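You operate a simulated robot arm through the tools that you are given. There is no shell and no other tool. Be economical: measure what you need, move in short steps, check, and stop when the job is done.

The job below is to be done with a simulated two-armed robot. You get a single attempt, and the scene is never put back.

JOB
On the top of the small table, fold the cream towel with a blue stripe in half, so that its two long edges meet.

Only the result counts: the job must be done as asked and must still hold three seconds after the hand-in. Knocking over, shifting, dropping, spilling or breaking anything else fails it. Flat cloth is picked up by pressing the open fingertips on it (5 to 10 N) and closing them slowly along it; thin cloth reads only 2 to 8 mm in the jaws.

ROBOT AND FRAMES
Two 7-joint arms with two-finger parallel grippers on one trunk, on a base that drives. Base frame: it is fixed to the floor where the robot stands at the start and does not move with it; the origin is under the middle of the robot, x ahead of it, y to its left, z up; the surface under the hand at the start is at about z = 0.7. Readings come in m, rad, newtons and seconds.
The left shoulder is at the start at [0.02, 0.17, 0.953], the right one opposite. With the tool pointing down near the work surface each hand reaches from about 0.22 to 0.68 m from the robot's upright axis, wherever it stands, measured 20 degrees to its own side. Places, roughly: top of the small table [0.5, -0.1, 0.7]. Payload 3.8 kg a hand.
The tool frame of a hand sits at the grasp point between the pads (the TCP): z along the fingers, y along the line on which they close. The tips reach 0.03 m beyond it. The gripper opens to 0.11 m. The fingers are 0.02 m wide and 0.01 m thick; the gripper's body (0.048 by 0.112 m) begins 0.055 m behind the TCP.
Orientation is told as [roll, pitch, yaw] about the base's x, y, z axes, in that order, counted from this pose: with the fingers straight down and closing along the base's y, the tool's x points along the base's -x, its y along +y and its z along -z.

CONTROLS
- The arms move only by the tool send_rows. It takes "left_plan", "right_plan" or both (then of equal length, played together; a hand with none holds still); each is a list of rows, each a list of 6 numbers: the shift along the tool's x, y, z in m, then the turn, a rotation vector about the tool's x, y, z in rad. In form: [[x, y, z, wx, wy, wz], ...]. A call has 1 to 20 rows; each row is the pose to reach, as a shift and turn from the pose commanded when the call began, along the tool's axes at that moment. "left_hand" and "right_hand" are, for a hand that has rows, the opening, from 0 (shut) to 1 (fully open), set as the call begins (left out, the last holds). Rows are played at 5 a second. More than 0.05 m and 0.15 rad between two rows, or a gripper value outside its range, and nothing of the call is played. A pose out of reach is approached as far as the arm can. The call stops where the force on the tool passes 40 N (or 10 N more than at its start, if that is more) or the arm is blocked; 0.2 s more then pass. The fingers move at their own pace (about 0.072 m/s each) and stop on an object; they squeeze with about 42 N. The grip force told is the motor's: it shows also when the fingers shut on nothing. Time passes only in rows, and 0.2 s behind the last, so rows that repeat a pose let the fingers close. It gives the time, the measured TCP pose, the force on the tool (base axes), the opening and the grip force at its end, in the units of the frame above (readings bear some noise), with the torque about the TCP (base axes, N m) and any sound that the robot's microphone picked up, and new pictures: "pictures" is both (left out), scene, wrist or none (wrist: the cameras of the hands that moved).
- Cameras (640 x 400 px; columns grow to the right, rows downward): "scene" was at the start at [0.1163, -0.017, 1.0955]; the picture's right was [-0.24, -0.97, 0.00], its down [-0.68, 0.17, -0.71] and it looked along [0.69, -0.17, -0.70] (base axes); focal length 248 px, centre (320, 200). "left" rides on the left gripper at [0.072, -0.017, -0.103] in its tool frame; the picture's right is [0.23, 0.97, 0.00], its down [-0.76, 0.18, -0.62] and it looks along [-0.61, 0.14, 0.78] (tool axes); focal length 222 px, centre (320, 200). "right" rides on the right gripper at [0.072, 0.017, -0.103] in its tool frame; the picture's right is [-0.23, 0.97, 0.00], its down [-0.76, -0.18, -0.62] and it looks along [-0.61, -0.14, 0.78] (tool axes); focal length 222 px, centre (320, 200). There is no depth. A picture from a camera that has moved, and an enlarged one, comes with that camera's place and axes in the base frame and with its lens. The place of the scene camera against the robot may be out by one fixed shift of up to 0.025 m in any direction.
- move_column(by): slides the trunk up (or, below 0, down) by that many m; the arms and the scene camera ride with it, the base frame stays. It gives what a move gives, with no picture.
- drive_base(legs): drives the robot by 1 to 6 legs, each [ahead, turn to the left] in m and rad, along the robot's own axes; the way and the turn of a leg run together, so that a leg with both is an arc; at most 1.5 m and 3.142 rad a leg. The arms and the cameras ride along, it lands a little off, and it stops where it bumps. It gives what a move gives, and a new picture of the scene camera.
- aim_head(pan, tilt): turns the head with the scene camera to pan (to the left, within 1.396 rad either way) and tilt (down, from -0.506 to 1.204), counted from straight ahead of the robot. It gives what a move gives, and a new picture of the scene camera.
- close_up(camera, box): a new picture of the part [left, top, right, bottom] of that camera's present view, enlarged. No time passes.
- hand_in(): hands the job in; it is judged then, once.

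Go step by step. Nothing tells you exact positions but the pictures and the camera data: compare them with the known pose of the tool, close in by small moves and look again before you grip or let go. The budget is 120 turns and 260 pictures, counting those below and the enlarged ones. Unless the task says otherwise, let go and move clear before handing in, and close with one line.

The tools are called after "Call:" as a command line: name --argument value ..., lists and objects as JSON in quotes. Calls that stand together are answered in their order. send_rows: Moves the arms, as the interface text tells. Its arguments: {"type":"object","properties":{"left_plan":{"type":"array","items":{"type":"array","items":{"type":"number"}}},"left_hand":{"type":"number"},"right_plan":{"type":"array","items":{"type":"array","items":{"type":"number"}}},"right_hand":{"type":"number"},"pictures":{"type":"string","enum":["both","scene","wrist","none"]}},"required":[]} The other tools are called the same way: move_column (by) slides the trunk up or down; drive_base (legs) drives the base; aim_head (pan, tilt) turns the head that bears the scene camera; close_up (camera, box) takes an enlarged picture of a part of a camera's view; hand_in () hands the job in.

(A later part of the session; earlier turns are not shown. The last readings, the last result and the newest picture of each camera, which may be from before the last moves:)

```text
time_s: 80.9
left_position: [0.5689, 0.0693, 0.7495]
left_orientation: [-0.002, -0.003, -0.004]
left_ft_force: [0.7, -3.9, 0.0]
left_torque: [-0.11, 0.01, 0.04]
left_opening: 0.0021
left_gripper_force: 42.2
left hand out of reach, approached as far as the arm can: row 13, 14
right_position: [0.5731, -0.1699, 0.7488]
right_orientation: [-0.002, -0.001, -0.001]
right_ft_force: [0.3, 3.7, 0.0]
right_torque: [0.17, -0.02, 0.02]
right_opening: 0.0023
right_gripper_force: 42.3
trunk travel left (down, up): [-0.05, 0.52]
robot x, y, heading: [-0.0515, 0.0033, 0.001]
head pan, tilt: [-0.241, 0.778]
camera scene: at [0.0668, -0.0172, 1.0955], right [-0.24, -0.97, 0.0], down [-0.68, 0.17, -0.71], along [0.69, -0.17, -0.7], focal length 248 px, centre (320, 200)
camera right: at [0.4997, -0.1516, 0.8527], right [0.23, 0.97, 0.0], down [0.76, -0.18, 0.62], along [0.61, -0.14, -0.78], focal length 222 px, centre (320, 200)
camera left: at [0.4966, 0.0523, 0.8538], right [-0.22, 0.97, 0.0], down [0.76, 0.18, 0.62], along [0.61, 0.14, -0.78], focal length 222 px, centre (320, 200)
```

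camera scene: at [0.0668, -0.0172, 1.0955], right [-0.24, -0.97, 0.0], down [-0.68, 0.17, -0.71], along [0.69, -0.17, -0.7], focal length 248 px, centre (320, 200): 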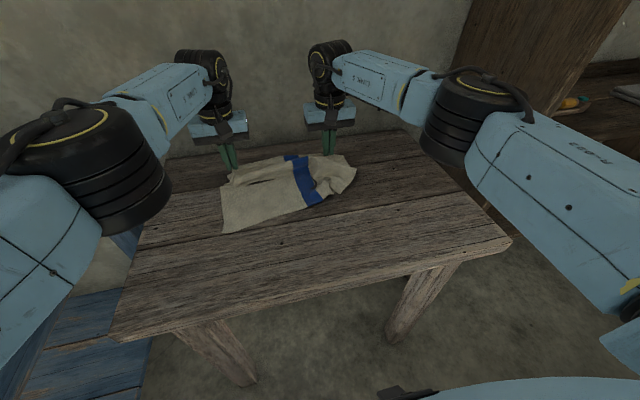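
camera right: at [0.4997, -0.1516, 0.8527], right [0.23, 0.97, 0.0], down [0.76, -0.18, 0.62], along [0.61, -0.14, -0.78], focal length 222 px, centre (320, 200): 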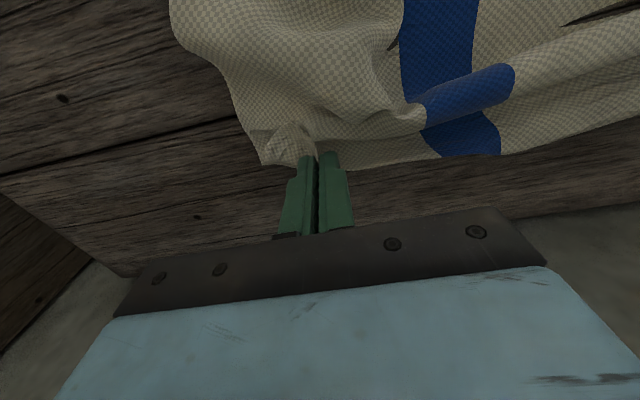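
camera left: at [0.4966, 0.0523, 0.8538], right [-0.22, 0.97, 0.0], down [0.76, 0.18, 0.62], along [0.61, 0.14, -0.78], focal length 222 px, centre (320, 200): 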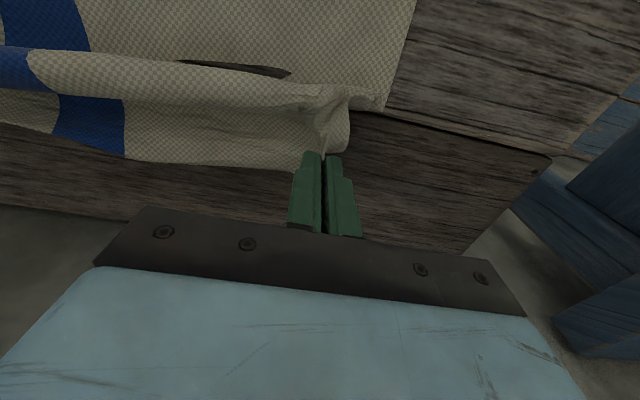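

The towel is nearly flat, with a slack hump near the far edge, and the arms are at full reach. I drive the base 5 cm forward so the hands draw it out.

Call:
drive_base --legs '[[0.05, 0]]'

Call:
close_up --camera "left" --box '[0, 0, 440, 200]'

Call:
close_up --camera "right" --box '[150, 0, 640, 200]'

```text
time_s: 81.8
left_position: [0.6199, 0.0698, 0.7505]
left_orientation: [-0.001, -0.001, -0.003]
left_ft_force: [-0.1, -3.5, 0.4]
left_torque: [-0.13, -0.02, 0.09]
left_opening: 0.002
left_gripper_force: 41.6
right_position: [0.6237, -0.1701, 0.7507]
right_orientation: [-0.003, 0.0, -0.002]
right_ft_force: [-0.3, 4.1, 0.1]
right_torque: [0.14, 0.03, 0.04]
right_opening: 0.0022
right_gripper_force: 42.0
trunk travel left (down, up): [-0.05, 0.52]
robot x, y, heading: [0.0008, 0.0001, -0.004]
head pan, tilt: [-0.241, 0.778]
camera scene: at [0.1175, -0.0171, 1.0954], right [-0.24, -0.97, 0.0], down [-0.68, 0.17, -0.71], along [0.69, -0.17, -0.7], focal length 248 px, centre (320, 200)
```

scene: 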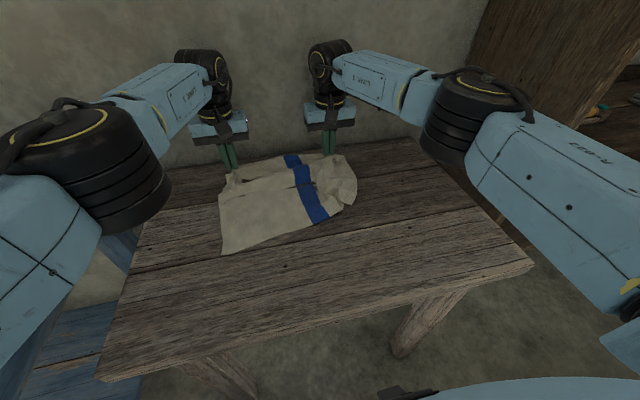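

```text
1.45 times, centred on (220, 100) of left
camera zoom: at [0.5475, 0.0523, 0.8536], right [-0.22, 0.97, 0.0], down [0.76, 0.18, 0.62], along [0.61, 0.14, -0.78], focal length 323 px, centre (466, 346)
```

zoom: 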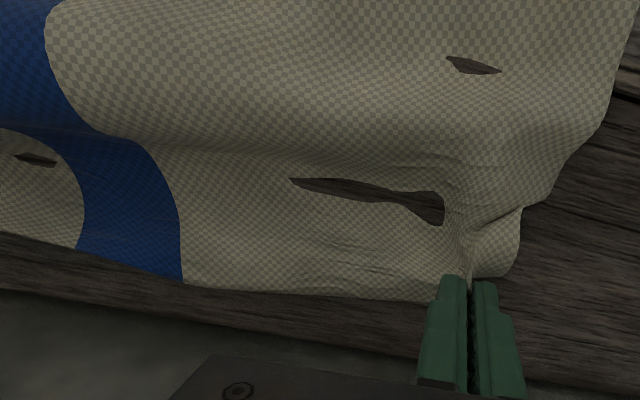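

```text
1.31 times, centred on (395, 100) of right
camera zoom: at [0.5502, -0.152, 0.8527], right [0.23, 0.97, 0.0], down [0.76, -0.18, 0.62], along [0.61, -0.14, -0.78], focal length 290 px, centre (222, 331)
```

zoom: 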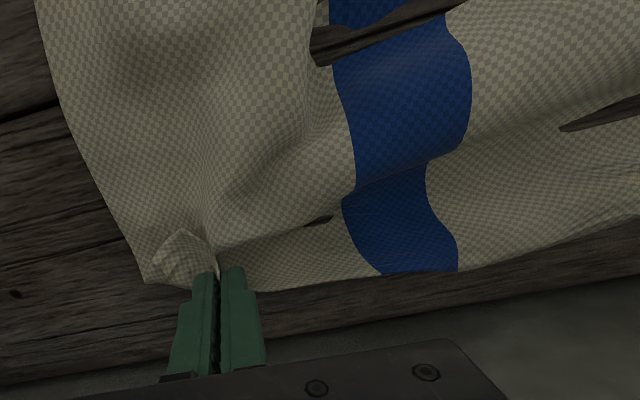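

Much flatter. I lower the edge, open the fingers to spread it, and lift off to look.

Call:
send_rows --left_plan '[[0, 0, 0.008, 0, 0, 0], [0, 0, 0.015, 0, 0, 0], [0, 0, 0.015, 0, 0, 0]]' --right_plan '[[0, 0, 0.008, 0, 0, 0], [0, 0, 0.015, 0, 0, 0], [0, 0, 0.015, 0, 0, 0]]' --pictures "none"

Call:
send_rows --left_plan '[[0, 0, 0, 0, 0, 0], [0, 0, 0, 0, 0, 0], [0, 0, 0, 0, 0, 0], [0, 0, -0.03, 0, 0, 0], [0, 0.01, -0.07, 0, 0, 0], [0.02, 0.03, -0.1, 0, 0, 0], [0.04, 0.05, -0.13, 0, 0, 0]]' --right_plan '[[0, 0, 0, 0, 0, 0], [0, 0, 0, 0, 0, 0], [0, 0, 0, 0, 0, 0], [0, 0, -0.03, 0, 0, 0], [0, -0.01, -0.07, 0, 0, 0], [0.02, -0.03, -0.1, 0, 0, 0], [0.04, -0.05, -0.13, 0, 0, 0]]' --left_hand 0.45 --right_hand 0.45 --pictures "scene"

Call:
close_up --camera "scene" --box '[190, 130, 390, 270]'

```text
time_s: 82.7
left_position: [0.6185, 0.0696, 0.7372]
left_orientation: [-0.002, -0.002, -0.003]
left_ft_force: [0.4, -4.0, 1.1]
left_torque: [-0.09, 0.02, 0.06]
left_opening: 0.0024
left_gripper_force: 42.4
right_position: [0.624, -0.1693, 0.7394]
right_orientation: [0.0, -0.008, -0.001]
right_ft_force: [-0.2, 3.7, 25.3]
right_torque: [0.24, -0.18, 0.03]
right_opening: 0.0024
right_gripper_force: 42.0
trunk travel left (down, up): [-0.05, 0.52]
robot x, y, heading: [0.0021, -0.0012, 0.001]
head pan, tilt: [-0.241, 0.778]
```

```text
time_s: 84.2
left_position: [0.6203, 0.1006, 0.8511]
left_orientation: [-0.002, 0.003, -0.003]
left_ft_force: [-0.6, 0.9, -0.1]
left_torque: [0.02, -0.02, 0.02]
left_opening: 0.0494
left_gripper_force: 0.0
left hand out of reach, approached as far as the arm can: row 6, 7
right_position: [0.5823, -0.2205, 0.8655]
right_orientation: [-0.001, -0.003, -0.004]
right_ft_force: [0.3, -0.3, 0.4]
right_torque: [-0.02, -0.01, 0.04]
right_opening: 0.0495
right_gripper_force: 0.1
trunk travel left (down, up): [-0.05, 0.52]
robot x, y, heading: [0.0029, -0.0005, -0.003]
head pan, tilt: [-0.241, 0.778]
camera scene: at [0.1171, -0.0175, 1.0954], right [-0.24, -0.97, 0.0], down [-0.68, 0.17, -0.71], along [0.69, -0.17, -0.7], focal length 248 px, centre (320, 200)
```

scene: 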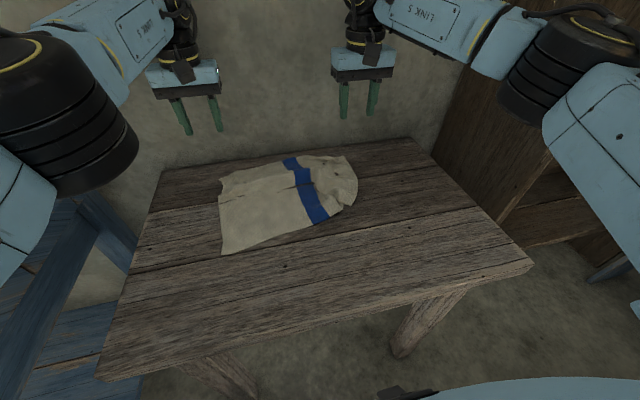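

```text
2.86 times, centred on (290, 200) of scene
camera zoom: at [0.1171, -0.0175, 1.0954], right [-0.24, -0.97, 0.0], down [-0.68, 0.17, -0.71], along [0.69, -0.17, -0.7], focal length 710 px, centre (406, 200)
```

zoom: 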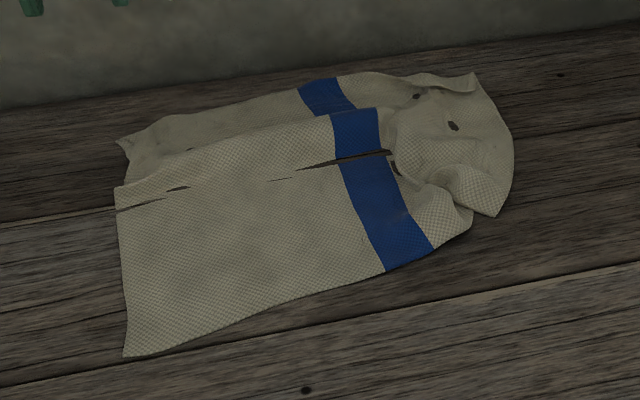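

The left part lies flat, but the near-right corner is folded over. I bring the right camera over it for a clear view.

Call:
send_rows --right_plan '[[0.03, 0.005, -0.015, 0, 0, 0], [0.06, 0.01, -0.035, 0, 0, 0], [0.09, 0.02, -0.055, 0, 0, 0], [0.09, 0.02, -0.055, 0, 0, 0]]' --left_plan '[[0.03, 0.02, -0.02, 0, 0, 0], [0.07, 0.04, -0.035, 0, 0, 0], [0.11, 0.06, -0.05, 0, 0, 0], [0.13, 0.06, -0.06, 0, 0, 0]]' --pictures "wrist"

Call:
close_up --camera "right" --box '[160, 0, 560, 230]'

```text
time_s: 85.5
left_position: [0.5714, 0.2561, 0.9123]
left_orientation: [-0.11, 0.132, 0.493]
left_ft_force: [-0.1, 0.1, 0.0]
left_torque: [0.04, 0.02, 0.0]
left_opening: 0.0493
left_gripper_force: 0.0
left hand out of reach, approached as far as the arm can: row 1, 2, 3
right_position: [0.494, -0.2014, 0.9192]
right_orientation: [-0.002, 0.001, -0.004]
right_ft_force: [-0.1, -0.3, 0.3]
right_torque: [0.0, 0.05, -0.03]
right_opening: 0.0498
right_gripper_force: 0.1
trunk travel left (down, up): [-0.05, 0.52]
robot x, y, heading: [0.0001, -0.0012, -0.001]
head pan, tilt: [-0.241, 0.778]
stopped in row 4 (left hand): the arm was blocked; the commanded pose is now the measured one
camera right: at [0.4211, -0.1825, 1.0222], right [0.23, 0.97, 0.0], down [0.76, -0.18, 0.62], along [0.61, -0.14, -0.78], focal length 222 px, centre (320, 200)
camera left: at [0.5227, 0.2223, 1.0247], right [-0.67, 0.74, -0.08], down [0.62, 0.61, 0.49], along [0.41, 0.28, -0.87], focal length 222 px, centre (320, 200)
```

right: 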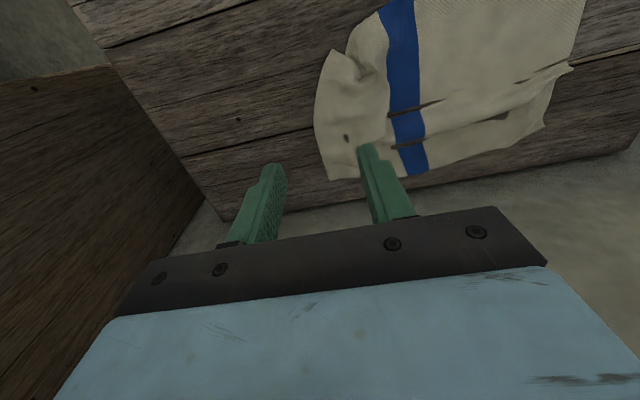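
left: 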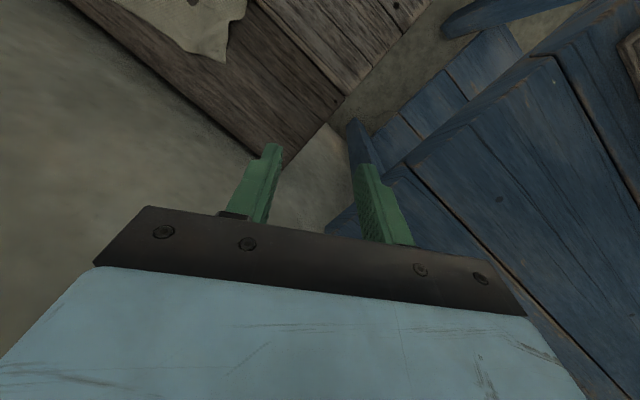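

```text
1.60 times, centred on (360, 115) of right
camera zoom: at [0.4211, -0.1825, 1.0222], right [0.23, 0.97, 0.0], down [0.76, -0.18, 0.62], along [0.61, -0.14, -0.78], focal length 355 px, centre (256, 336)
```

zoom: 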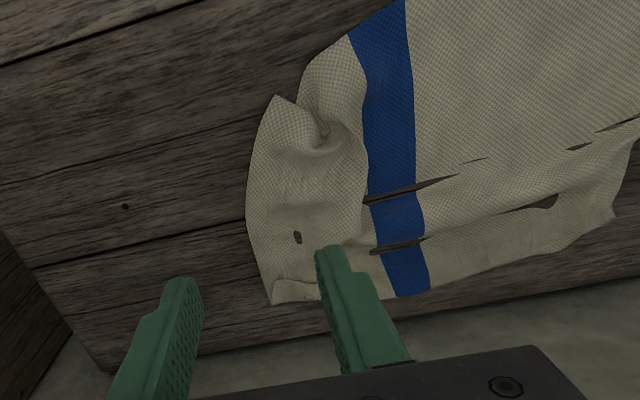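

The near-right corner is at about (0.451, -0.172), pulled in by a pleat. The left arm came into an awkward pose, so I bring it back upright over the table's near-left first.

Call:
send_rows --left_plan '[[0.03, -0.008, -0.01, -0.02, -0.015, 0.07], [0.065, -0.018, -0.01, -0.04, -0.03, 0.14], [0.1, -0.028, -0.01, -0.06, -0.045, 0.21], [0.135, -0.038, -0.01, -0.08, -0.06, 0.28], [0.17, -0.048, 0, -0.1, -0.075, 0.35], [0.2, -0.057, 0, -0.12, -0.09, 0.42], [0.229, -0.065, 0, -0.142, -0.105, 0.5], [0.229, -0.065, 0, -0.142, -0.105, 0.5]]' --pictures "both"

```text
time_s: 87.2
left_position: [0.4003, 0.0926, 0.949]
left_orientation: [0.001, -0.002, -0.001]
left_ft_force: [0.4, 0.4, 0.6]
left_torque: [0.0, -0.01, 0.02]
left_opening: 0.0493
left_gripper_force: 0.0
right_position: [0.4939, -0.1992, 0.9202]
right_orientation: [-0.002, -0.002, -0.001]
right_ft_force: [0.2, 0.6, 0.9]
right_torque: [0.01, -0.03, -0.01]
right_opening: 0.0495
right_gripper_force: 0.1
trunk travel left (down, up): [-0.05, 0.52]
robot x, y, heading: [0.0023, 0.0034, 0.001]
head pan, tilt: [-0.241, 0.778]
camera scene: at [0.1172, -0.0168, 1.0955], right [-0.24, -0.97, 0.0], down [-0.68, 0.17, -0.71], along [0.69, -0.17, -0.7], focal length 248 px, centre (320, 200)
camera left: at [0.3272, 0.0749, 1.0526], right [-0.23, 0.97, 0.0], down [0.76, 0.18, 0.62], along [0.61, 0.14, -0.78], focal length 222 px, centre (320, 200)
```

scene: 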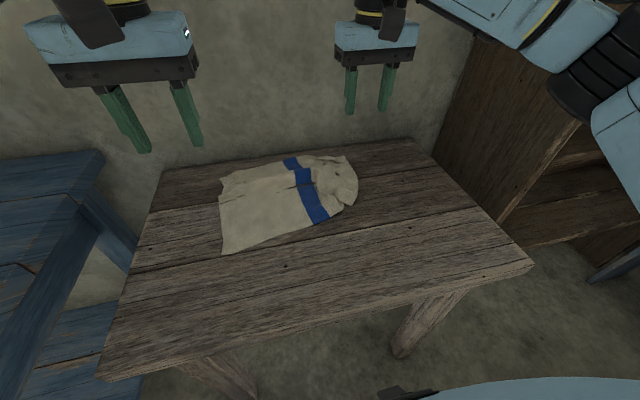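
left: 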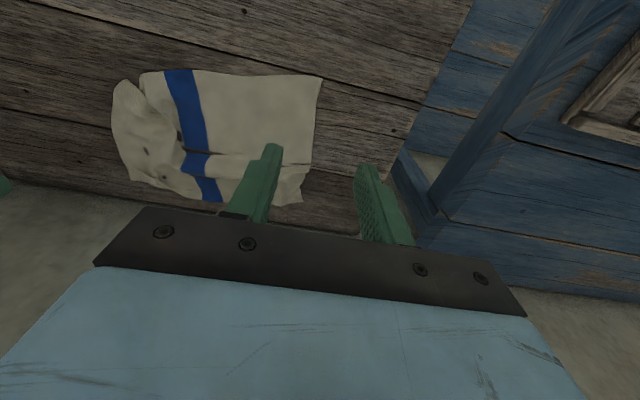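

The left arm is upright again. Now I bring both hands over the near corners: left at (0.383, 0.088), right at (0.451, -0.172).

Call:
send_rows --left_plan '[[0.001, -0.008, 0.04, 0, 0, 0], [0.002, -0.016, 0.08, 0, 0, 0], [0.003, -0.024, 0.12, 0, 0, 0], [0.004, -0.032, 0.16, 0, 0, 0], [0.005, -0.04, 0.194, 0, 0, 0], [0.005, -0.04, 0.194, 0, 0, 0]]' --right_plan '[[0.006, 0.007, 0.032, 0, 0, 0], [0.012, 0.014, 0.064, 0, 0, 0], [0.019, 0.022, 0.096, 0, 0, 0], [0.026, 0.03, 0.128, 0, 0, 0], [0.032, 0.037, 0.16, 0, 0, 0], [0.032, 0.037, 0.16, 0, 0, 0]]' --right_hand 0.36 --pictures "none"

Call:
close_up --camera "left" --box '[140, 60, 500, 260]'

Call:
close_up --camera "right" --box '[140, 60, 500, 260]'

```text
time_s: 88.7
left_position: [0.3958, 0.0512, 0.7543]
left_orientation: [0.003, -0.002, 0.0]
left_ft_force: [0.1, 0.4, 0.4]
left_torque: [-0.01, -0.04, 0.01]
left_opening: 0.0492
left_gripper_force: 0.1
right_position: [0.4643, -0.1658, 0.7576]
right_orientation: [0.0, 0.0, -0.004]
right_ft_force: [0.1, -0.1, 0.6]
right_torque: [0.03, 0.02, -0.04]
right_opening: 0.0397
right_gripper_force: 0.1
trunk travel left (down, up): [-0.05, 0.52]
robot x, y, heading: [0.0, 0.0034, -0.001]
head pan, tilt: [-0.241, 0.778]
```

```text
1.78 times, centred on (320, 160) of left
camera zoom: at [0.3223, 0.0341, 0.8574], right [-0.23, 0.97, 0.0], down [0.76, 0.18, 0.62], along [0.61, 0.14, -0.78], focal length 395 px, centre (320, 271)
```

zoom: 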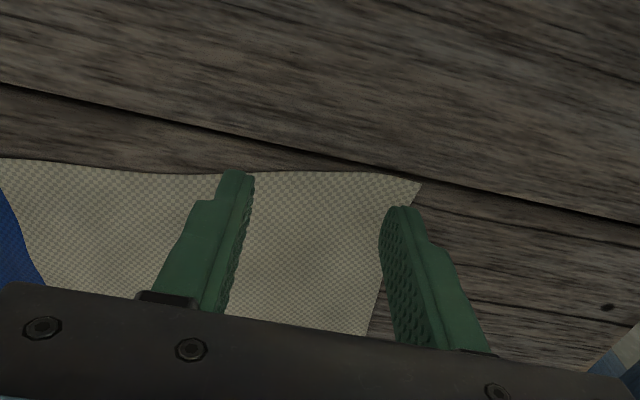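

```text
1.78 times, centred on (320, 160) of right
camera zoom: at [0.3897, -0.1461, 0.8611], right [0.23, 0.97, 0.0], down [0.76, -0.18, 0.62], along [0.61, -0.14, -0.78], focal length 395 px, centre (320, 271)
```

zoom: 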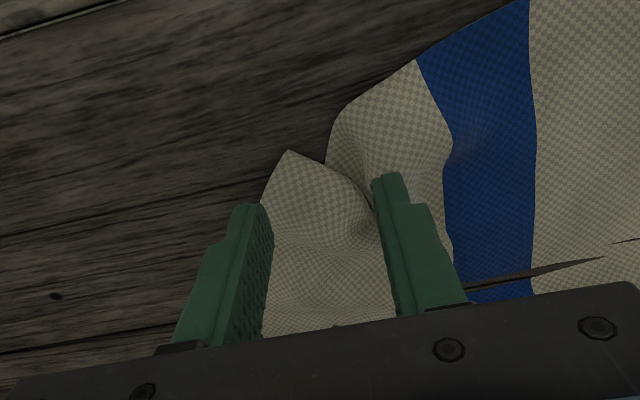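

Small corrections: both 8 mm further in, right also 8 mm leftward with a narrower opening; then down to contact.

Call:
send_rows --left_plan '[[-0.008, 0, 0.006, 0, 0, 0], [-0.008, 0, 0.013, 0, 0, 0], [-0.008, 0, 0.018, 0, 0, 0], [-0.008, 0, 0.021, 0, 0, 0], [-0.008, 0, 0.0215, 0, 0, 0], [-0.008, 0, 0.0215, 0, 0, 0]]' --right_plan '[[-0.008, 0.008, 0.006, 0, 0, 0], [-0.008, 0.008, 0.013, 0, 0, 0], [-0.008, 0.008, 0.019, 0, 0, 0], [-0.008, 0.008, 0.022, 0, 0, 0], [-0.008, 0.008, 0.0235, 0, 0, 0], [-0.008, 0.008, 0.0235, 0, 0, 0]]' --right_hand 0.3 --pictures "none"

```text
time_s: 90.0
left_position: [0.4047, 0.0534, 0.7339]
left_orientation: [0.002, -0.001, -0.001]
left_ft_force: [0.4, 0.6, 0.1]
left_torque: [0.02, -0.01, 0.02]
left_opening: 0.0496
left_gripper_force: 0.1
right_position: [0.4698, -0.154, 0.7347]
right_orientation: [-0.003, 0.0, -0.005]
right_ft_force: [-0.2, -0.9, 0.2]
right_torque: [-0.01, 0.0, 0.01]
right_opening: 0.0332
right_gripper_force: 0.0
trunk travel left (down, up): [-0.05, 0.52]
robot x, y, heading: [0.0029, 0.0011, 0.001]
head pan, tilt: [-0.241, 0.778]
```

Call:
send_rows --left_plan '[[0, 0, 0.001, 0, 0, 0], [0, 0, 0.002, 0, 0, 0], [0, 0, 0.002, 0, 0, 0]]' --right_plan '[[0, 0, 0.001, 0, 0, 0], [0, 0, 0.002, 0, 0, 0], [0, 0, 0.0023, 0, 0, 0]]' --pictures "none"

```text
time_s: 90.8
left_position: [0.404, 0.0515, 0.7321]
left_orientation: [0.001, -0.002, -0.002]
left_ft_force: [0.3, -0.1, 0.1]
left_torque: [0.06, -0.03, 0.0]
left_opening: 0.0495
left_gripper_force: 0.0
right_position: [0.4716, -0.1541, 0.7337]
right_orientation: [-0.002, -0.003, -0.004]
right_ft_force: [-0.4, -0.5, 3.2]
right_torque: [-0.01, -0.01, -0.02]
right_opening: 0.0332
right_gripper_force: 0.3
trunk travel left (down, up): [-0.05, 0.52]
robot x, y, heading: [0.0024, 0.0002, 0.001]
head pan, tilt: [-0.241, 0.778]
```

Call:
send_rows --left_plan '[[0, 0, 0.001, 0, 0, 0], [0, 0, 0.0018, 0, 0, 0], [0, 0, 0.0018, 0, 0, 0]]' --right_plan '[[0, 0, 0.0004, 0, 0, 0], [0, 0, 0.0006, 0, 0, 0], [0, 0, 0.0006, 0, 0, 0]]' --pictures "none"

```text
time_s: 91.7
left_position: [0.4051, 0.0527, 0.7312]
left_orientation: [-0.001, -0.004, -0.001]
left_ft_force: [-0.7, 0.2, 14.4]
left_torque: [0.04, 0.0, -0.01]
left_opening: 0.0495
left_gripper_force: 0.1
right_position: [0.4709, -0.1553, 0.7324]
right_orientation: [-0.001, -0.001, -0.004]
right_ft_force: [0.8, 1.0, 3.8]
right_torque: [0.05, 0.01, -0.01]
right_opening: 0.0334
right_gripper_force: 0.1
trunk travel left (down, up): [-0.05, 0.52]
robot x, y, heading: [0.0013, -0.0003, -0.005]
head pan, tilt: [-0.241, 0.778]
```

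Call:
send_rows --left_plan '[[0, 0, -0.0003, 0, 0, 0], [0, 0, -0.0003, 0, 0, 0]]' --right_plan '[[0, 0, 0.0003, 0, 0, 0], [0, 0, 0.0005, 0, 0, 0]]' --left_hand 0.32 --right_hand 0.2 --pictures "none"

Call:
send_rows --left_plan '[[0, 0, 0, 0, 0, 0], [0, 0, 0, 0, 0, 0]]' --right_plan '[[0, 0, 0, 0, 0, 0], [0, 0, 0, 0, 0, 0]]' --left_hand 0.18 --right_hand 0.1 --pictures "none"

Call:
send_rows --left_plan '[[0, 0, 0, 0, 0, 0], [0, 0, 0, 0, 0, 0], [0, 0, 0, 0, 0, 0], [0, 0, 0, 0, 0, 0]]' --right_plan '[[0, 0, 0, 0, 0, 0], [0, 0, 0, 0, 0, 0], [0, 0, 0, 0, 0, 0], [0, 0, 0, 0, 0, 0]]' --left_hand 0 --right_hand 0 --pictures "wrist"

```text
time_s: 92.2
left_position: [0.4035, 0.0526, 0.732]
left_orientation: [-0.002, -0.002, -0.001]
left_ft_force: [1.5, -2.0, 13.0]
left_torque: [-0.05, -0.03, 0.06]
left_opening: 0.0345
left_gripper_force: 0.1
right_position: [0.4705, -0.1548, 0.7326]
right_orientation: [0.0, -0.005, -0.001]
right_ft_force: [1.4, 1.5, 6.7]
right_torque: [0.06, -0.04, -0.02]
right_opening: 0.0224
right_gripper_force: 0.1
trunk travel left (down, up): [-0.05, 0.52]
robot x, y, heading: [-0.0004, -0.0015, 0.006]
head pan, tilt: [-0.241, 0.778]
```

```text
time_s: 92.8
left_position: [0.4052, 0.0522, 0.7325]
left_orientation: [0.001, -0.005, 0.0]
left_ft_force: [1.2, -2.8, 11.2]
left_torque: [-0.14, -0.06, 0.01]
left_opening: 0.0205
left_gripper_force: 0.3
right_position: [0.4703, -0.1545, 0.7344]
right_orientation: [-0.002, -0.004, -0.002]
right_ft_force: [-0.7, 2.6, 12.0]
right_torque: [0.0, 0.0, -0.05]
right_opening: 0.0127
right_gripper_force: 14.9
trunk travel left (down, up): [-0.05, 0.52]
robot x, y, heading: [0.0014, 0.0048, -0.004]
head pan, tilt: [-0.241, 0.778]
```

```text
time_s: 93.8
left_position: [0.4037, 0.0511, 0.7321]
left_orientation: [-0.004, -0.003, -0.003]
left_ft_force: [4.1, -20.1, 5.9]
left_torque: [-0.63, -0.1, -0.23]
left_opening: 0.0027
left_gripper_force: 42.3
right_position: [0.4685, -0.1533, 0.7339]
right_orientation: [0.002, -0.003, 0.002]
right_ft_force: [-4.0, 20.6, 19.2]
right_torque: [0.55, -0.04, -0.27]
right_opening: 0.0043
right_gripper_force: 41.8
trunk travel left (down, up): [-0.05, 0.52]
robot x, y, heading: [0.0044, -0.0003, 0.003]
head pan, tilt: [-0.241, 0.778]
camera right: at [0.3956, -0.135, 0.8371], right [0.23, 0.97, 0.0], down [0.76, -0.18, 0.63], along [0.61, -0.14, -0.78], focal length 222 px, centre (320, 200)
camera left: at [0.3311, 0.0342, 0.8347], right [-0.22, 0.97, 0.0], down [0.76, 0.18, 0.63], along [0.61, 0.14, -0.78], focal length 222 px, centre (320, 200)
```

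right: 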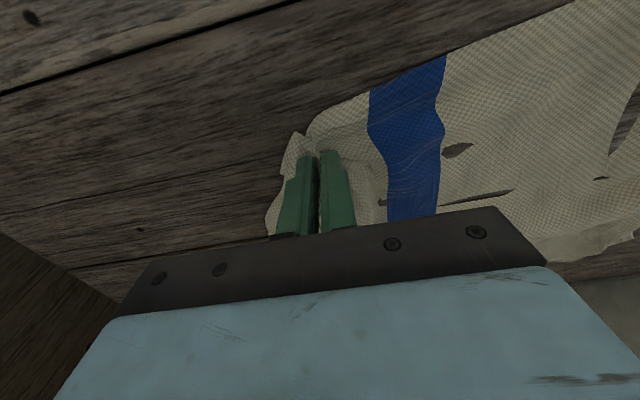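
left: 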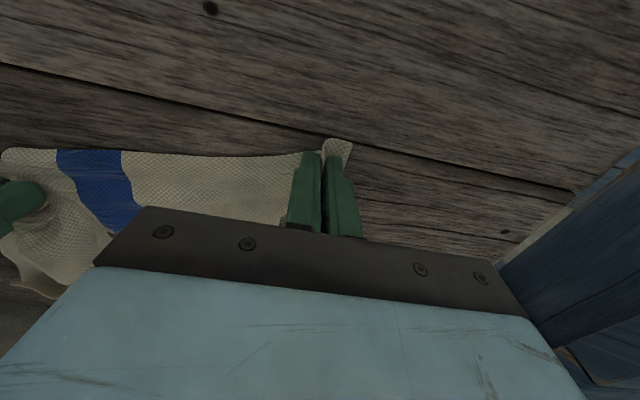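

Both near corners are held, although the right grip seems to include the pleat. I relax the tension, lift slightly and pull both toward the robot to flatten the towel, the right side more.

Call:
send_rows --left_plan '[[0, -0.006, -0.008, 0, 0, 0], [0.005, -0.008, -0.015, 0, 0, 0], [0.012, -0.008, -0.015, 0, 0, 0], [0.02, -0.008, -0.015, 0, 0, 0], [0.03, -0.008, -0.015, 0, 0, 0], [0.04, -0.008, -0.015, 0, 0, 0], [0.04, -0.008, -0.01, 0, 0, 0]]' --right_plan '[[0, 0, -0.008, 0, 0, 0], [0.015, -0.002, -0.015, 0, 0, 0], [0.03, -0.005, -0.015, 0, 0, 0], [0.045, -0.008, -0.015, 0, 0, 0], [0.06, -0.01, -0.015, 0, 0, 0], [0.08, -0.012, -0.015, 0, 0, 0], [0.08, -0.012, -0.01, 0, 0, 0]]' --pictures "both"

Call:
close_up --camera "scene" --box '[190, 130, 390, 270]'

```text
time_s: 95.5
left_position: [0.3646, 0.044, 0.741]
left_orientation: [-0.006, -0.003, -0.004]
left_ft_force: [-0.6, -23.9, 0.9]
left_torque: [-0.75, 0.01, -0.35]
left_opening: 0.003
left_gripper_force: 42.1
right_position: [0.389, -0.1642, 0.7445]
right_orientation: [0.004, -0.003, -0.002]
right_ft_force: [0.1, 24.6, 0.7]
right_torque: [0.7, -0.07, -0.32]
right_opening: 0.004
right_gripper_force: 42.0
trunk travel left (down, up): [-0.05, 0.52]
robot x, y, heading: [0.0008, 0.0019, -0.003]
head pan, tilt: [-0.241, 0.778]
camera scene: at [0.1171, -0.0168, 1.0955], right [-0.24, -0.97, 0.0], down [-0.68, 0.17, -0.71], along [0.69, -0.17, -0.7], focal length 248 px, centre (320, 200)
camera right: at [0.3156, -0.1473, 0.847], right [0.23, 0.97, 0.0], down [0.76, -0.18, 0.62], along [0.61, -0.14, -0.78], focal length 222 px, centre (320, 200)
camera left: at [0.2912, 0.0273, 0.8442], right [-0.22, 0.97, -0.01], down [0.76, 0.18, 0.62], along [0.61, 0.14, -0.78], focal length 222 px, centre (320, 200)
```

scene: 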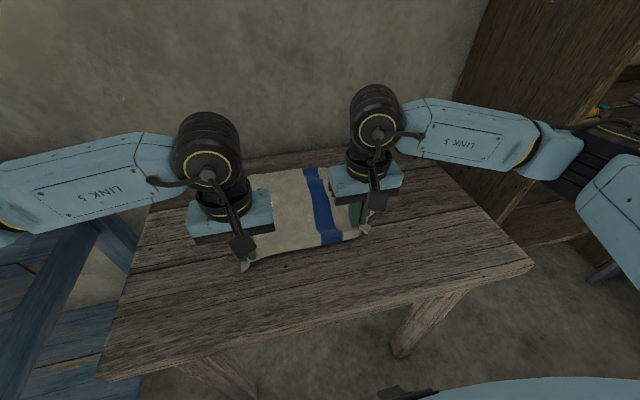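
right: 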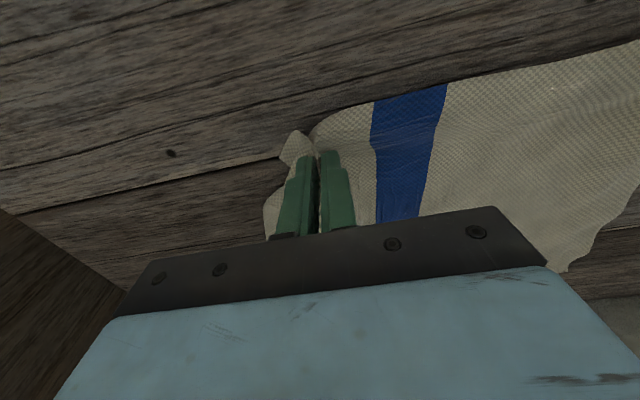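
left: 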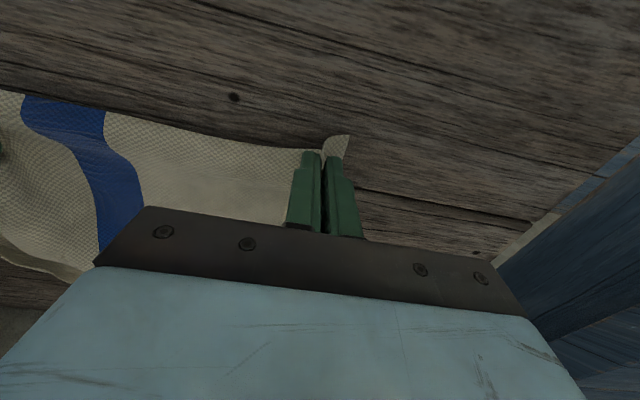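

```text
2.86 times, centred on (290, 200) of scene
camera zoom: at [0.1171, -0.0168, 1.0955], right [-0.24, -0.97, 0.0], down [-0.68, 0.17, -0.71], along [0.69, -0.17, -0.7], focal length 710 px, centre (406, 200)
```

zoom: 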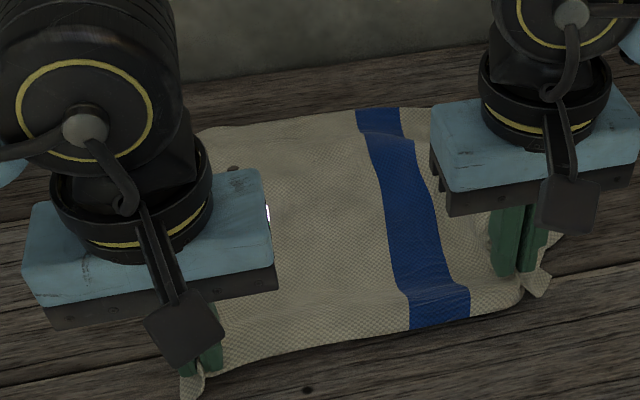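

The towel is drawn out almost flat now. I lower and open both hands to let it relax, then lift off and look.

Call:
send_rows --left_plan '[[0, -0.003, 0.003, 0, 0, 0], [0, -0.003, 0.005, 0, 0, 0]]' --right_plan '[[0, 0.003, 0.004, 0, 0, 0], [0, 0.003, 0.008, 0, 0, 0]]' --pictures "none"

Call:
send_rows --left_plan '[[0, 0, 0, 0, 0, 0], [0, 0, 0, 0, 0, 0], [0, 0, 0, 0, 0, 0], [0, 0, -0.03, 0, 0, 0], [0.01, 0.01, -0.07, 0, 0, 0], [0.025, 0.03, -0.1, 0, 0, 0], [0.04, 0.06, -0.13, 0, 0, 0], [0.04, 0.08, -0.17, 0, 0, 0]]' --right_plan '[[0, 0, 0, 0, 0, 0], [0, 0, 0, 0, 0, 0], [0, 0, 0, 0, 0, 0], [0, 0, -0.03, 0, 0, 0], [0.01, -0.01, -0.07, 0, 0, 0], [0.025, -0.03, -0.1, 0, 0, 0], [0.04, -0.06, -0.13, 0, 0, 0], [0.04, -0.08, -0.17, 0, 0, 0]]' --left_hand 0.45 --right_hand 0.45 --pictures "both"

Call:
close_up --camera "scene" --box '[190, 130, 390, 270]'

```text
time_s: 96.0
left_position: [0.3641, 0.043, 0.7365]
left_orientation: [0.003, -0.002, 0.0]
left_ft_force: [-0.8, -14.1, 0.2]
left_torque: [-0.49, 0.04, -0.21]
left_opening: 0.0024
left_gripper_force: 41.9
right_position: [0.3906, -0.1641, 0.7364]
right_orientation: [-0.002, -0.002, -0.003]
right_ft_force: [-0.3, 13.5, 5.6]
right_torque: [0.39, -0.04, -0.22]
right_opening: 0.004
right_gripper_force: 41.7
trunk travel left (down, up): [-0.05, 0.52]
robot x, y, heading: [0.001, -0.0023, -0.002]
head pan, tilt: [-0.241, 0.778]
```

```text
time_s: 97.8
left_position: [0.3218, 0.1227, 0.9097]
left_orientation: [0.002, -0.003, -0.003]
left_ft_force: [1.0, 1.0, -0.6]
left_torque: [0.01, 0.02, 0.03]
left_opening: 0.0493
left_gripper_force: 0.0
right_position: [0.3497, -0.2467, 0.9051]
right_orientation: [-0.002, 0.0, -0.001]
right_ft_force: [0.8, 0.4, 0.5]
right_torque: [-0.02, 0.03, 0.01]
right_opening: 0.0495
right_gripper_force: 0.1
trunk travel left (down, up): [-0.05, 0.52]
robot x, y, heading: [0.0023, -0.0009, -0.002]
head pan, tilt: [-0.241, 0.778]
camera scene: at [0.1169, -0.0168, 1.0955], right [-0.24, -0.97, 0.0], down [-0.68, 0.17, -0.71], along [0.69, -0.17, -0.7], focal length 248 px, centre (320, 200)
camera right: at [0.276, -0.2267, 1.0083], right [0.23, 0.97, 0.0], down [0.76, -0.18, 0.62], along [0.61, -0.14, -0.78], focal length 222 px, centre (320, 200)
camera left: at [0.25, 0.1043, 1.0126], right [-0.23, 0.97, 0.0], down [0.76, 0.18, 0.63], along [0.61, 0.14, -0.78], focal length 222 px, centre (320, 200)
```

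scene: 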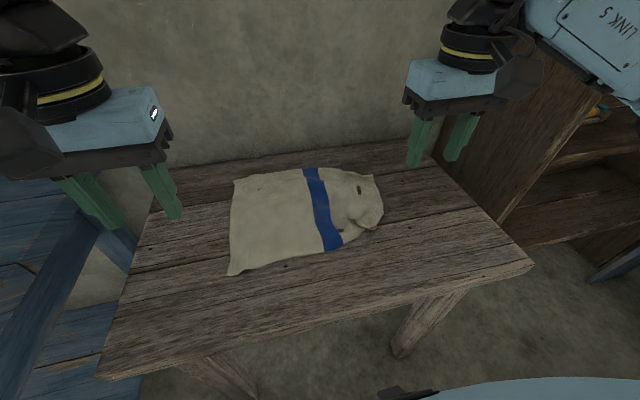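
right: 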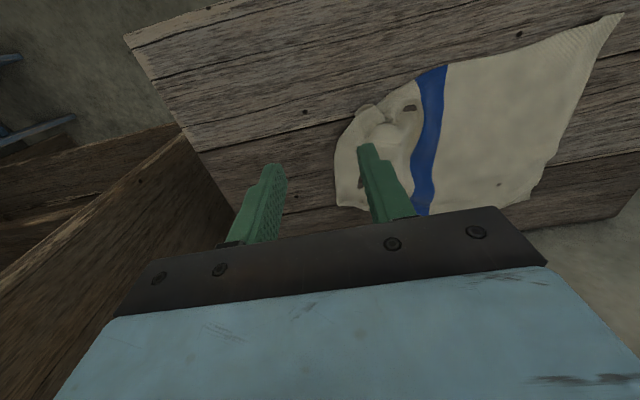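
left: 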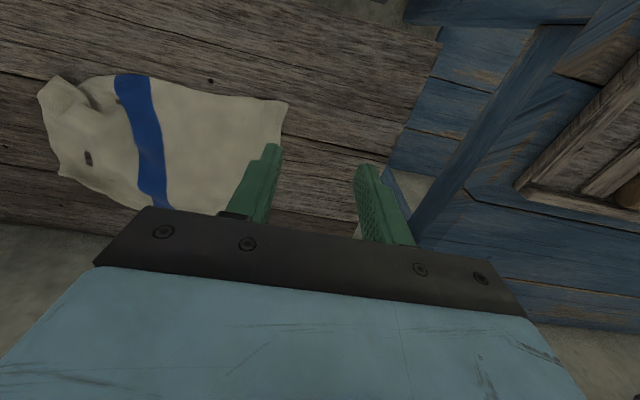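

```text
2.86 times, centred on (290, 200) of scene
camera zoom: at [0.1169, -0.0168, 1.0955], right [-0.24, -0.97, 0.0], down [-0.68, 0.17, -0.71], along [0.69, -0.17, -0.7], focal length 710 px, centre (406, 200)
```

zoom: 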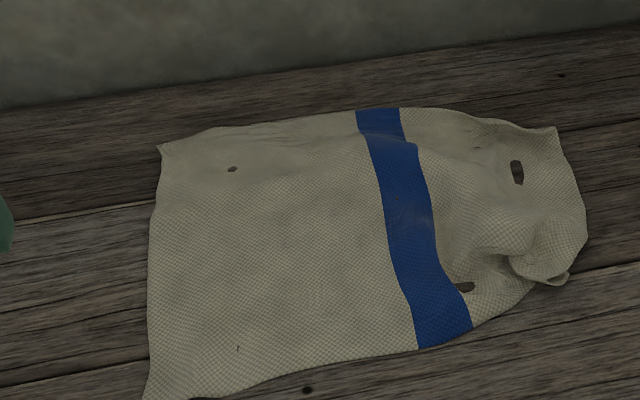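

The left two thirds are flat; only the near-right corner at about (0.383, -0.202) is still pleated. I bring the right hand over it for a closer view and grip.

Call:
send_rows --right_plan '[[-0.015, 0.015, 0.035, 0, 0, 0], [-0.03, 0.03, 0.075, 0, 0, 0], [-0.045, 0.045, 0.115, 0, 0, 0], [-0.048, 0.055, 0.142, 0, 0, 0], [-0.048, 0.055, 0.142, 0, 0, 0]]' --right_hand 0.3 --pictures "none"

Call:
close_up --camera "right" --box '[140, 60, 500, 260]'

```text
time_s: 99.0
left_position: [0.3231, 0.1217, 0.9102]
left_orientation: [0.001, -0.003, -0.001]
left_ft_force: [0.2, -0.7, 0.0]
left_torque: [-0.01, 0.0, 0.0]
left_opening: 0.0496
left_gripper_force: 0.0
right_position: [0.3981, -0.1877, 0.7621]
right_orientation: [-0.002, -0.001, -0.004]
right_ft_force: [0.7, -0.2, -0.2]
right_torque: [0.02, 0.03, 0.01]
right_opening: 0.033
right_gripper_force: 0.0
trunk travel left (down, up): [-0.05, 0.52]
robot x, y, heading: [0.0023, -0.001, 0.0]
head pan, tilt: [-0.241, 0.778]
```

```text
1.78 times, centred on (320, 160) of right
camera zoom: at [0.3242, -0.1694, 0.8653], right [0.23, 0.97, 0.0], down [0.76, -0.18, 0.62], along [0.61, -0.14, -0.78], focal length 395 px, centre (320, 271)
```

zoom: 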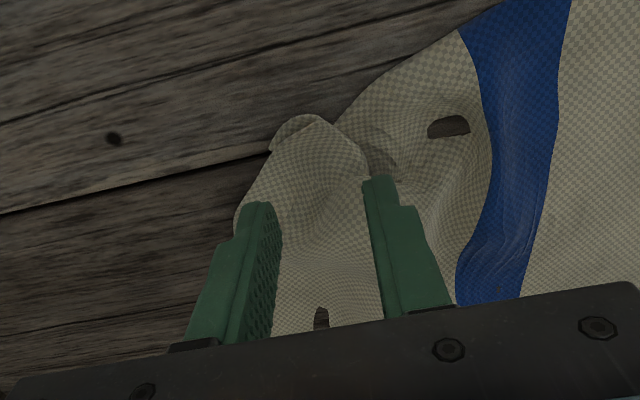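

I shift onto the corner tip, narrow the opening, and lower to contact.

Call:
send_rows --right_plan '[[0.007, 0.006, 0.008, 0, 0, 0], [0.007, 0.006, 0.016, 0, 0, 0], [0.007, 0.006, 0.022, 0, 0, 0], [0.007, 0.006, 0.026, 0, 0, 0], [0.007, 0.006, 0.0275, 0, 0, 0], [0.007, 0.006, 0.0275, 0, 0, 0]]' --right_hand 0.24 --pictures "none"

Call:
send_rows --right_plan '[[0, 0, 0.001, 0, 0, 0], [0, 0, 0.0015, 0, 0, 0], [0, 0, 0.0015, 0, 0, 0]]' --pictures "none"

```text
time_s: 100.5
left_position: [0.3239, 0.1227, 0.9092]
left_orientation: [0.002, -0.003, -0.003]
left_ft_force: [-0.1, 0.0, 0.1]
left_torque: [0.01, -0.01, 0.02]
left_opening: 0.0496
left_gripper_force: 0.0
right_position: [0.3913, -0.1832, 0.7353]
right_orientation: [-0.001, -0.001, -0.005]
right_ft_force: [-0.2, -0.3, 0.4]
right_torque: [0.01, -0.03, 0.02]
right_opening: 0.0263
right_gripper_force: 0.2
trunk travel left (down, up): [-0.05, 0.52]
robot x, y, heading: [-0.0007, 0.0035, -0.001]
head pan, tilt: [-0.241, 0.778]
```

```text
time_s: 101.2
left_position: [0.3236, 0.1229, 0.9094]
left_orientation: [0.002, -0.003, -0.002]
left_ft_force: [-0.1, 0.3, -0.7]
left_torque: [0.0, 0.01, -0.02]
left_opening: 0.0494
left_gripper_force: 0.1
right_position: [0.392, -0.1836, 0.7343]
right_orientation: [0.0, -0.002, -0.001]
right_ft_force: [0.7, -1.6, 4.0]
right_torque: [-0.01, -0.06, 0.01]
right_opening: 0.0266
right_gripper_force: 0.1
trunk travel left (down, up): [-0.05, 0.52]
robot x, y, heading: [0.0003, 0.0004, 0.001]
head pan, tilt: [-0.241, 0.778]
```

Call:
send_rows --right_plan '[[0, 0, 0.0006, 0, 0, 0], [0, 0, 0.0008, 0, 0, 0]]' --right_hand 0.14 --pictures "none"

Call:
send_rows --right_plan '[[0, 0, 0, 0, 0, 0], [0, 0, 0, 0, 0, 0], [0, 0, 0, 0, 0, 0], [0, 0, 0, 0, 0, 0]]' --right_hand 0 --pictures "none"

Call:
send_rows --right_plan '[[0, 0, -0.015, 0, 0, 0], [0, 0, -0.04, 0, 0, 0], [0.005, -0.02, -0.05, 0, 0, 0], [0.01, -0.04, -0.045, 0, 0, 0], [0.015, -0.055, -0.035, 0, 0, 0], [0.015, -0.065, -0.025, 0, 0, 0], [0.015, -0.065, -0.025, 0, 0, 0]]' --pictures "both"

Call:
close_up --camera "scene" --box '[200, 140, 420, 280]'

```text
time_s: 101.8
left_position: [0.3221, 0.1222, 0.9089]
left_orientation: [0.002, -0.002, -0.003]
left_ft_force: [-0.5, -0.3, 0.5]
left_torque: [-0.01, 0.01, 0.01]
left_opening: 0.0496
left_gripper_force: 0.1
right_position: [0.3901, -0.1817, 0.7336]
right_orientation: [-0.003, -0.004, -0.003]
right_ft_force: [0.9, -1.3, 10.0]
right_torque: [-0.02, -0.11, -0.04]
right_opening: 0.0157
right_gripper_force: 0.3
trunk travel left (down, up): [-0.05, 0.52]
robot x, y, heading: [0.0007, -0.0026, -0.0]
head pan, tilt: [-0.241, 0.778]
```

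```text
time_s: 102.8
left_position: [0.3224, 0.1218, 0.9091]
left_orientation: [0.002, -0.003, -0.001]
left_ft_force: [0.2, 0.4, 0.0]
left_torque: [0.01, 0.02, 0.03]
left_opening: 0.0496
left_gripper_force: 0.0
right_position: [0.3908, -0.1821, 0.7353]
right_orientation: [-0.001, -0.003, -0.002]
right_ft_force: [0.1, -4.1, 20.9]
right_torque: [-0.18, -0.16, -0.06]
right_opening: 0.0019
right_gripper_force: 42.4
trunk travel left (down, up): [-0.05, 0.52]
robot x, y, heading: [0.0008, 0.0027, -0.002]
head pan, tilt: [-0.241, 0.778]
```

```text
time_s: 104.5
left_position: [0.3237, 0.1224, 0.9083]
left_orientation: [0.002, -0.002, -0.002]
left_ft_force: [0.0, 0.0, 0.3]
left_torque: [0.02, 0.02, 0.03]
left_opening: 0.0495
left_gripper_force: 0.0
right_position: [0.3751, -0.2485, 0.7615]
right_orientation: [-0.001, 0.001, -0.003]
right_ft_force: [0.5, 0.2, -0.5]
right_torque: [-0.02, 0.03, 0.01]
right_opening: 0.0018
right_gripper_force: 41.6
trunk travel left (down, up): [-0.05, 0.52]
robot x, y, heading: [0.0034, 0.0013, 0.003]
head pan, tilt: [-0.241, 0.778]
camera scene: at [0.1172, -0.0169, 1.0955], right [-0.24, -0.97, 0.0], down [-0.68, 0.17, -0.71], along [0.69, -0.17, -0.7], focal length 248 px, centre (320, 200)
camera right: at [0.3005, -0.2297, 0.8638], right [0.23, 0.97, 0.0], down [0.76, -0.18, 0.62], along [0.61, -0.14, -0.78], focal length 222 px, centre (320, 200)
```

scene: 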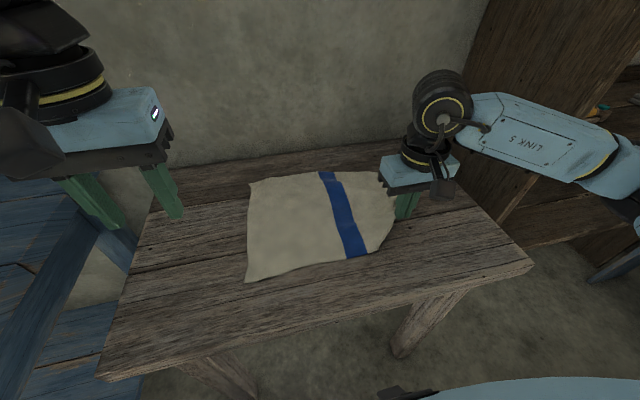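
right: 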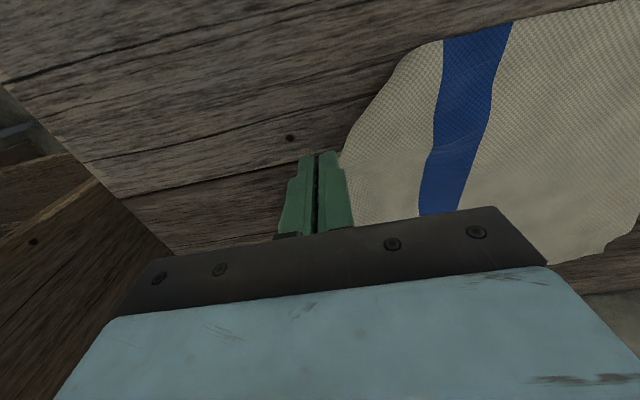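

```text
2.86 times, centred on (310, 210) of scene
camera zoom: at [0.1172, -0.0169, 1.0955], right [-0.24, -0.97, 0.0], down [-0.68, 0.17, -0.71], along [0.69, -0.17, -0.7], focal length 710 px, centre (349, 171)
```

zoom: 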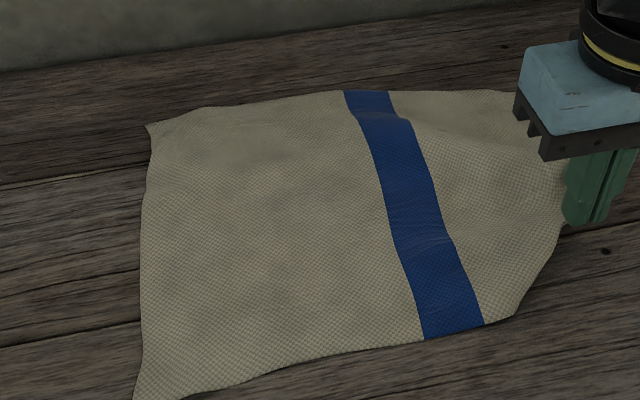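

The pleat came out. I pull the corner further to where it belongs, toward (0.345, -0.275).

Call:
send_rows --right_plan '[[0.01, -0.008, 0, 0, 0, 0], [0.02, -0.016, 0, 0, 0, 0], [0.03, -0.024, 0, 0, 0, 0], [0.034, -0.028, 0.015, 0, 0, 0], [0.034, -0.028, 0.022, 0, 0, 0]]' --pictures "none"

Call:
close_up --camera "scene" --box '[200, 140, 420, 290]'

```text
time_s: 105.7
left_position: [0.3232, 0.121, 0.9084]
left_orientation: [0.002, -0.001, -0.002]
left_ft_force: [0.1, 0.3, 0.1]
left_torque: [-0.01, 0.02, 0.06]
left_opening: 0.0495
left_gripper_force: 0.0
right_position: [0.3415, -0.2756, 0.7342]
right_orientation: [-0.001, 0.0, -0.003]
right_ft_force: [-0.3, -0.2, 0.0]
right_torque: [-0.01, 0.01, 0.02]
right_opening: 0.0016
right_gripper_force: 41.0
trunk travel left (down, up): [-0.05, 0.52]
robot x, y, heading: [0.0008, -0.002, 0.003]
head pan, tilt: [-0.241, 0.778]
```

```text
2.67 times, centred on (310, 215) of scene
camera zoom: at [0.1172, -0.0169, 1.0955], right [-0.24, -0.97, 0.0], down [-0.68, 0.17, -0.71], along [0.69, -0.17, -0.7], focal length 663 px, centre (347, 160)
```

zoom: 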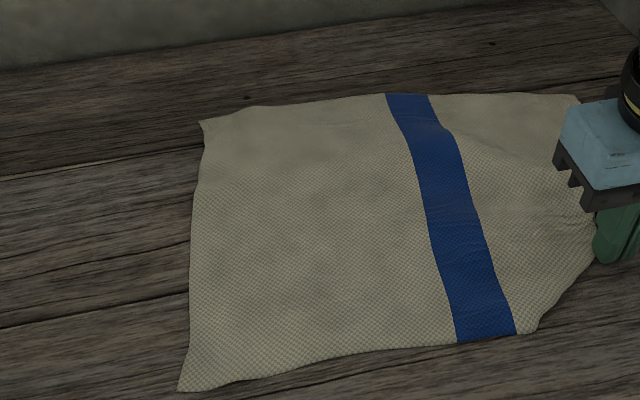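

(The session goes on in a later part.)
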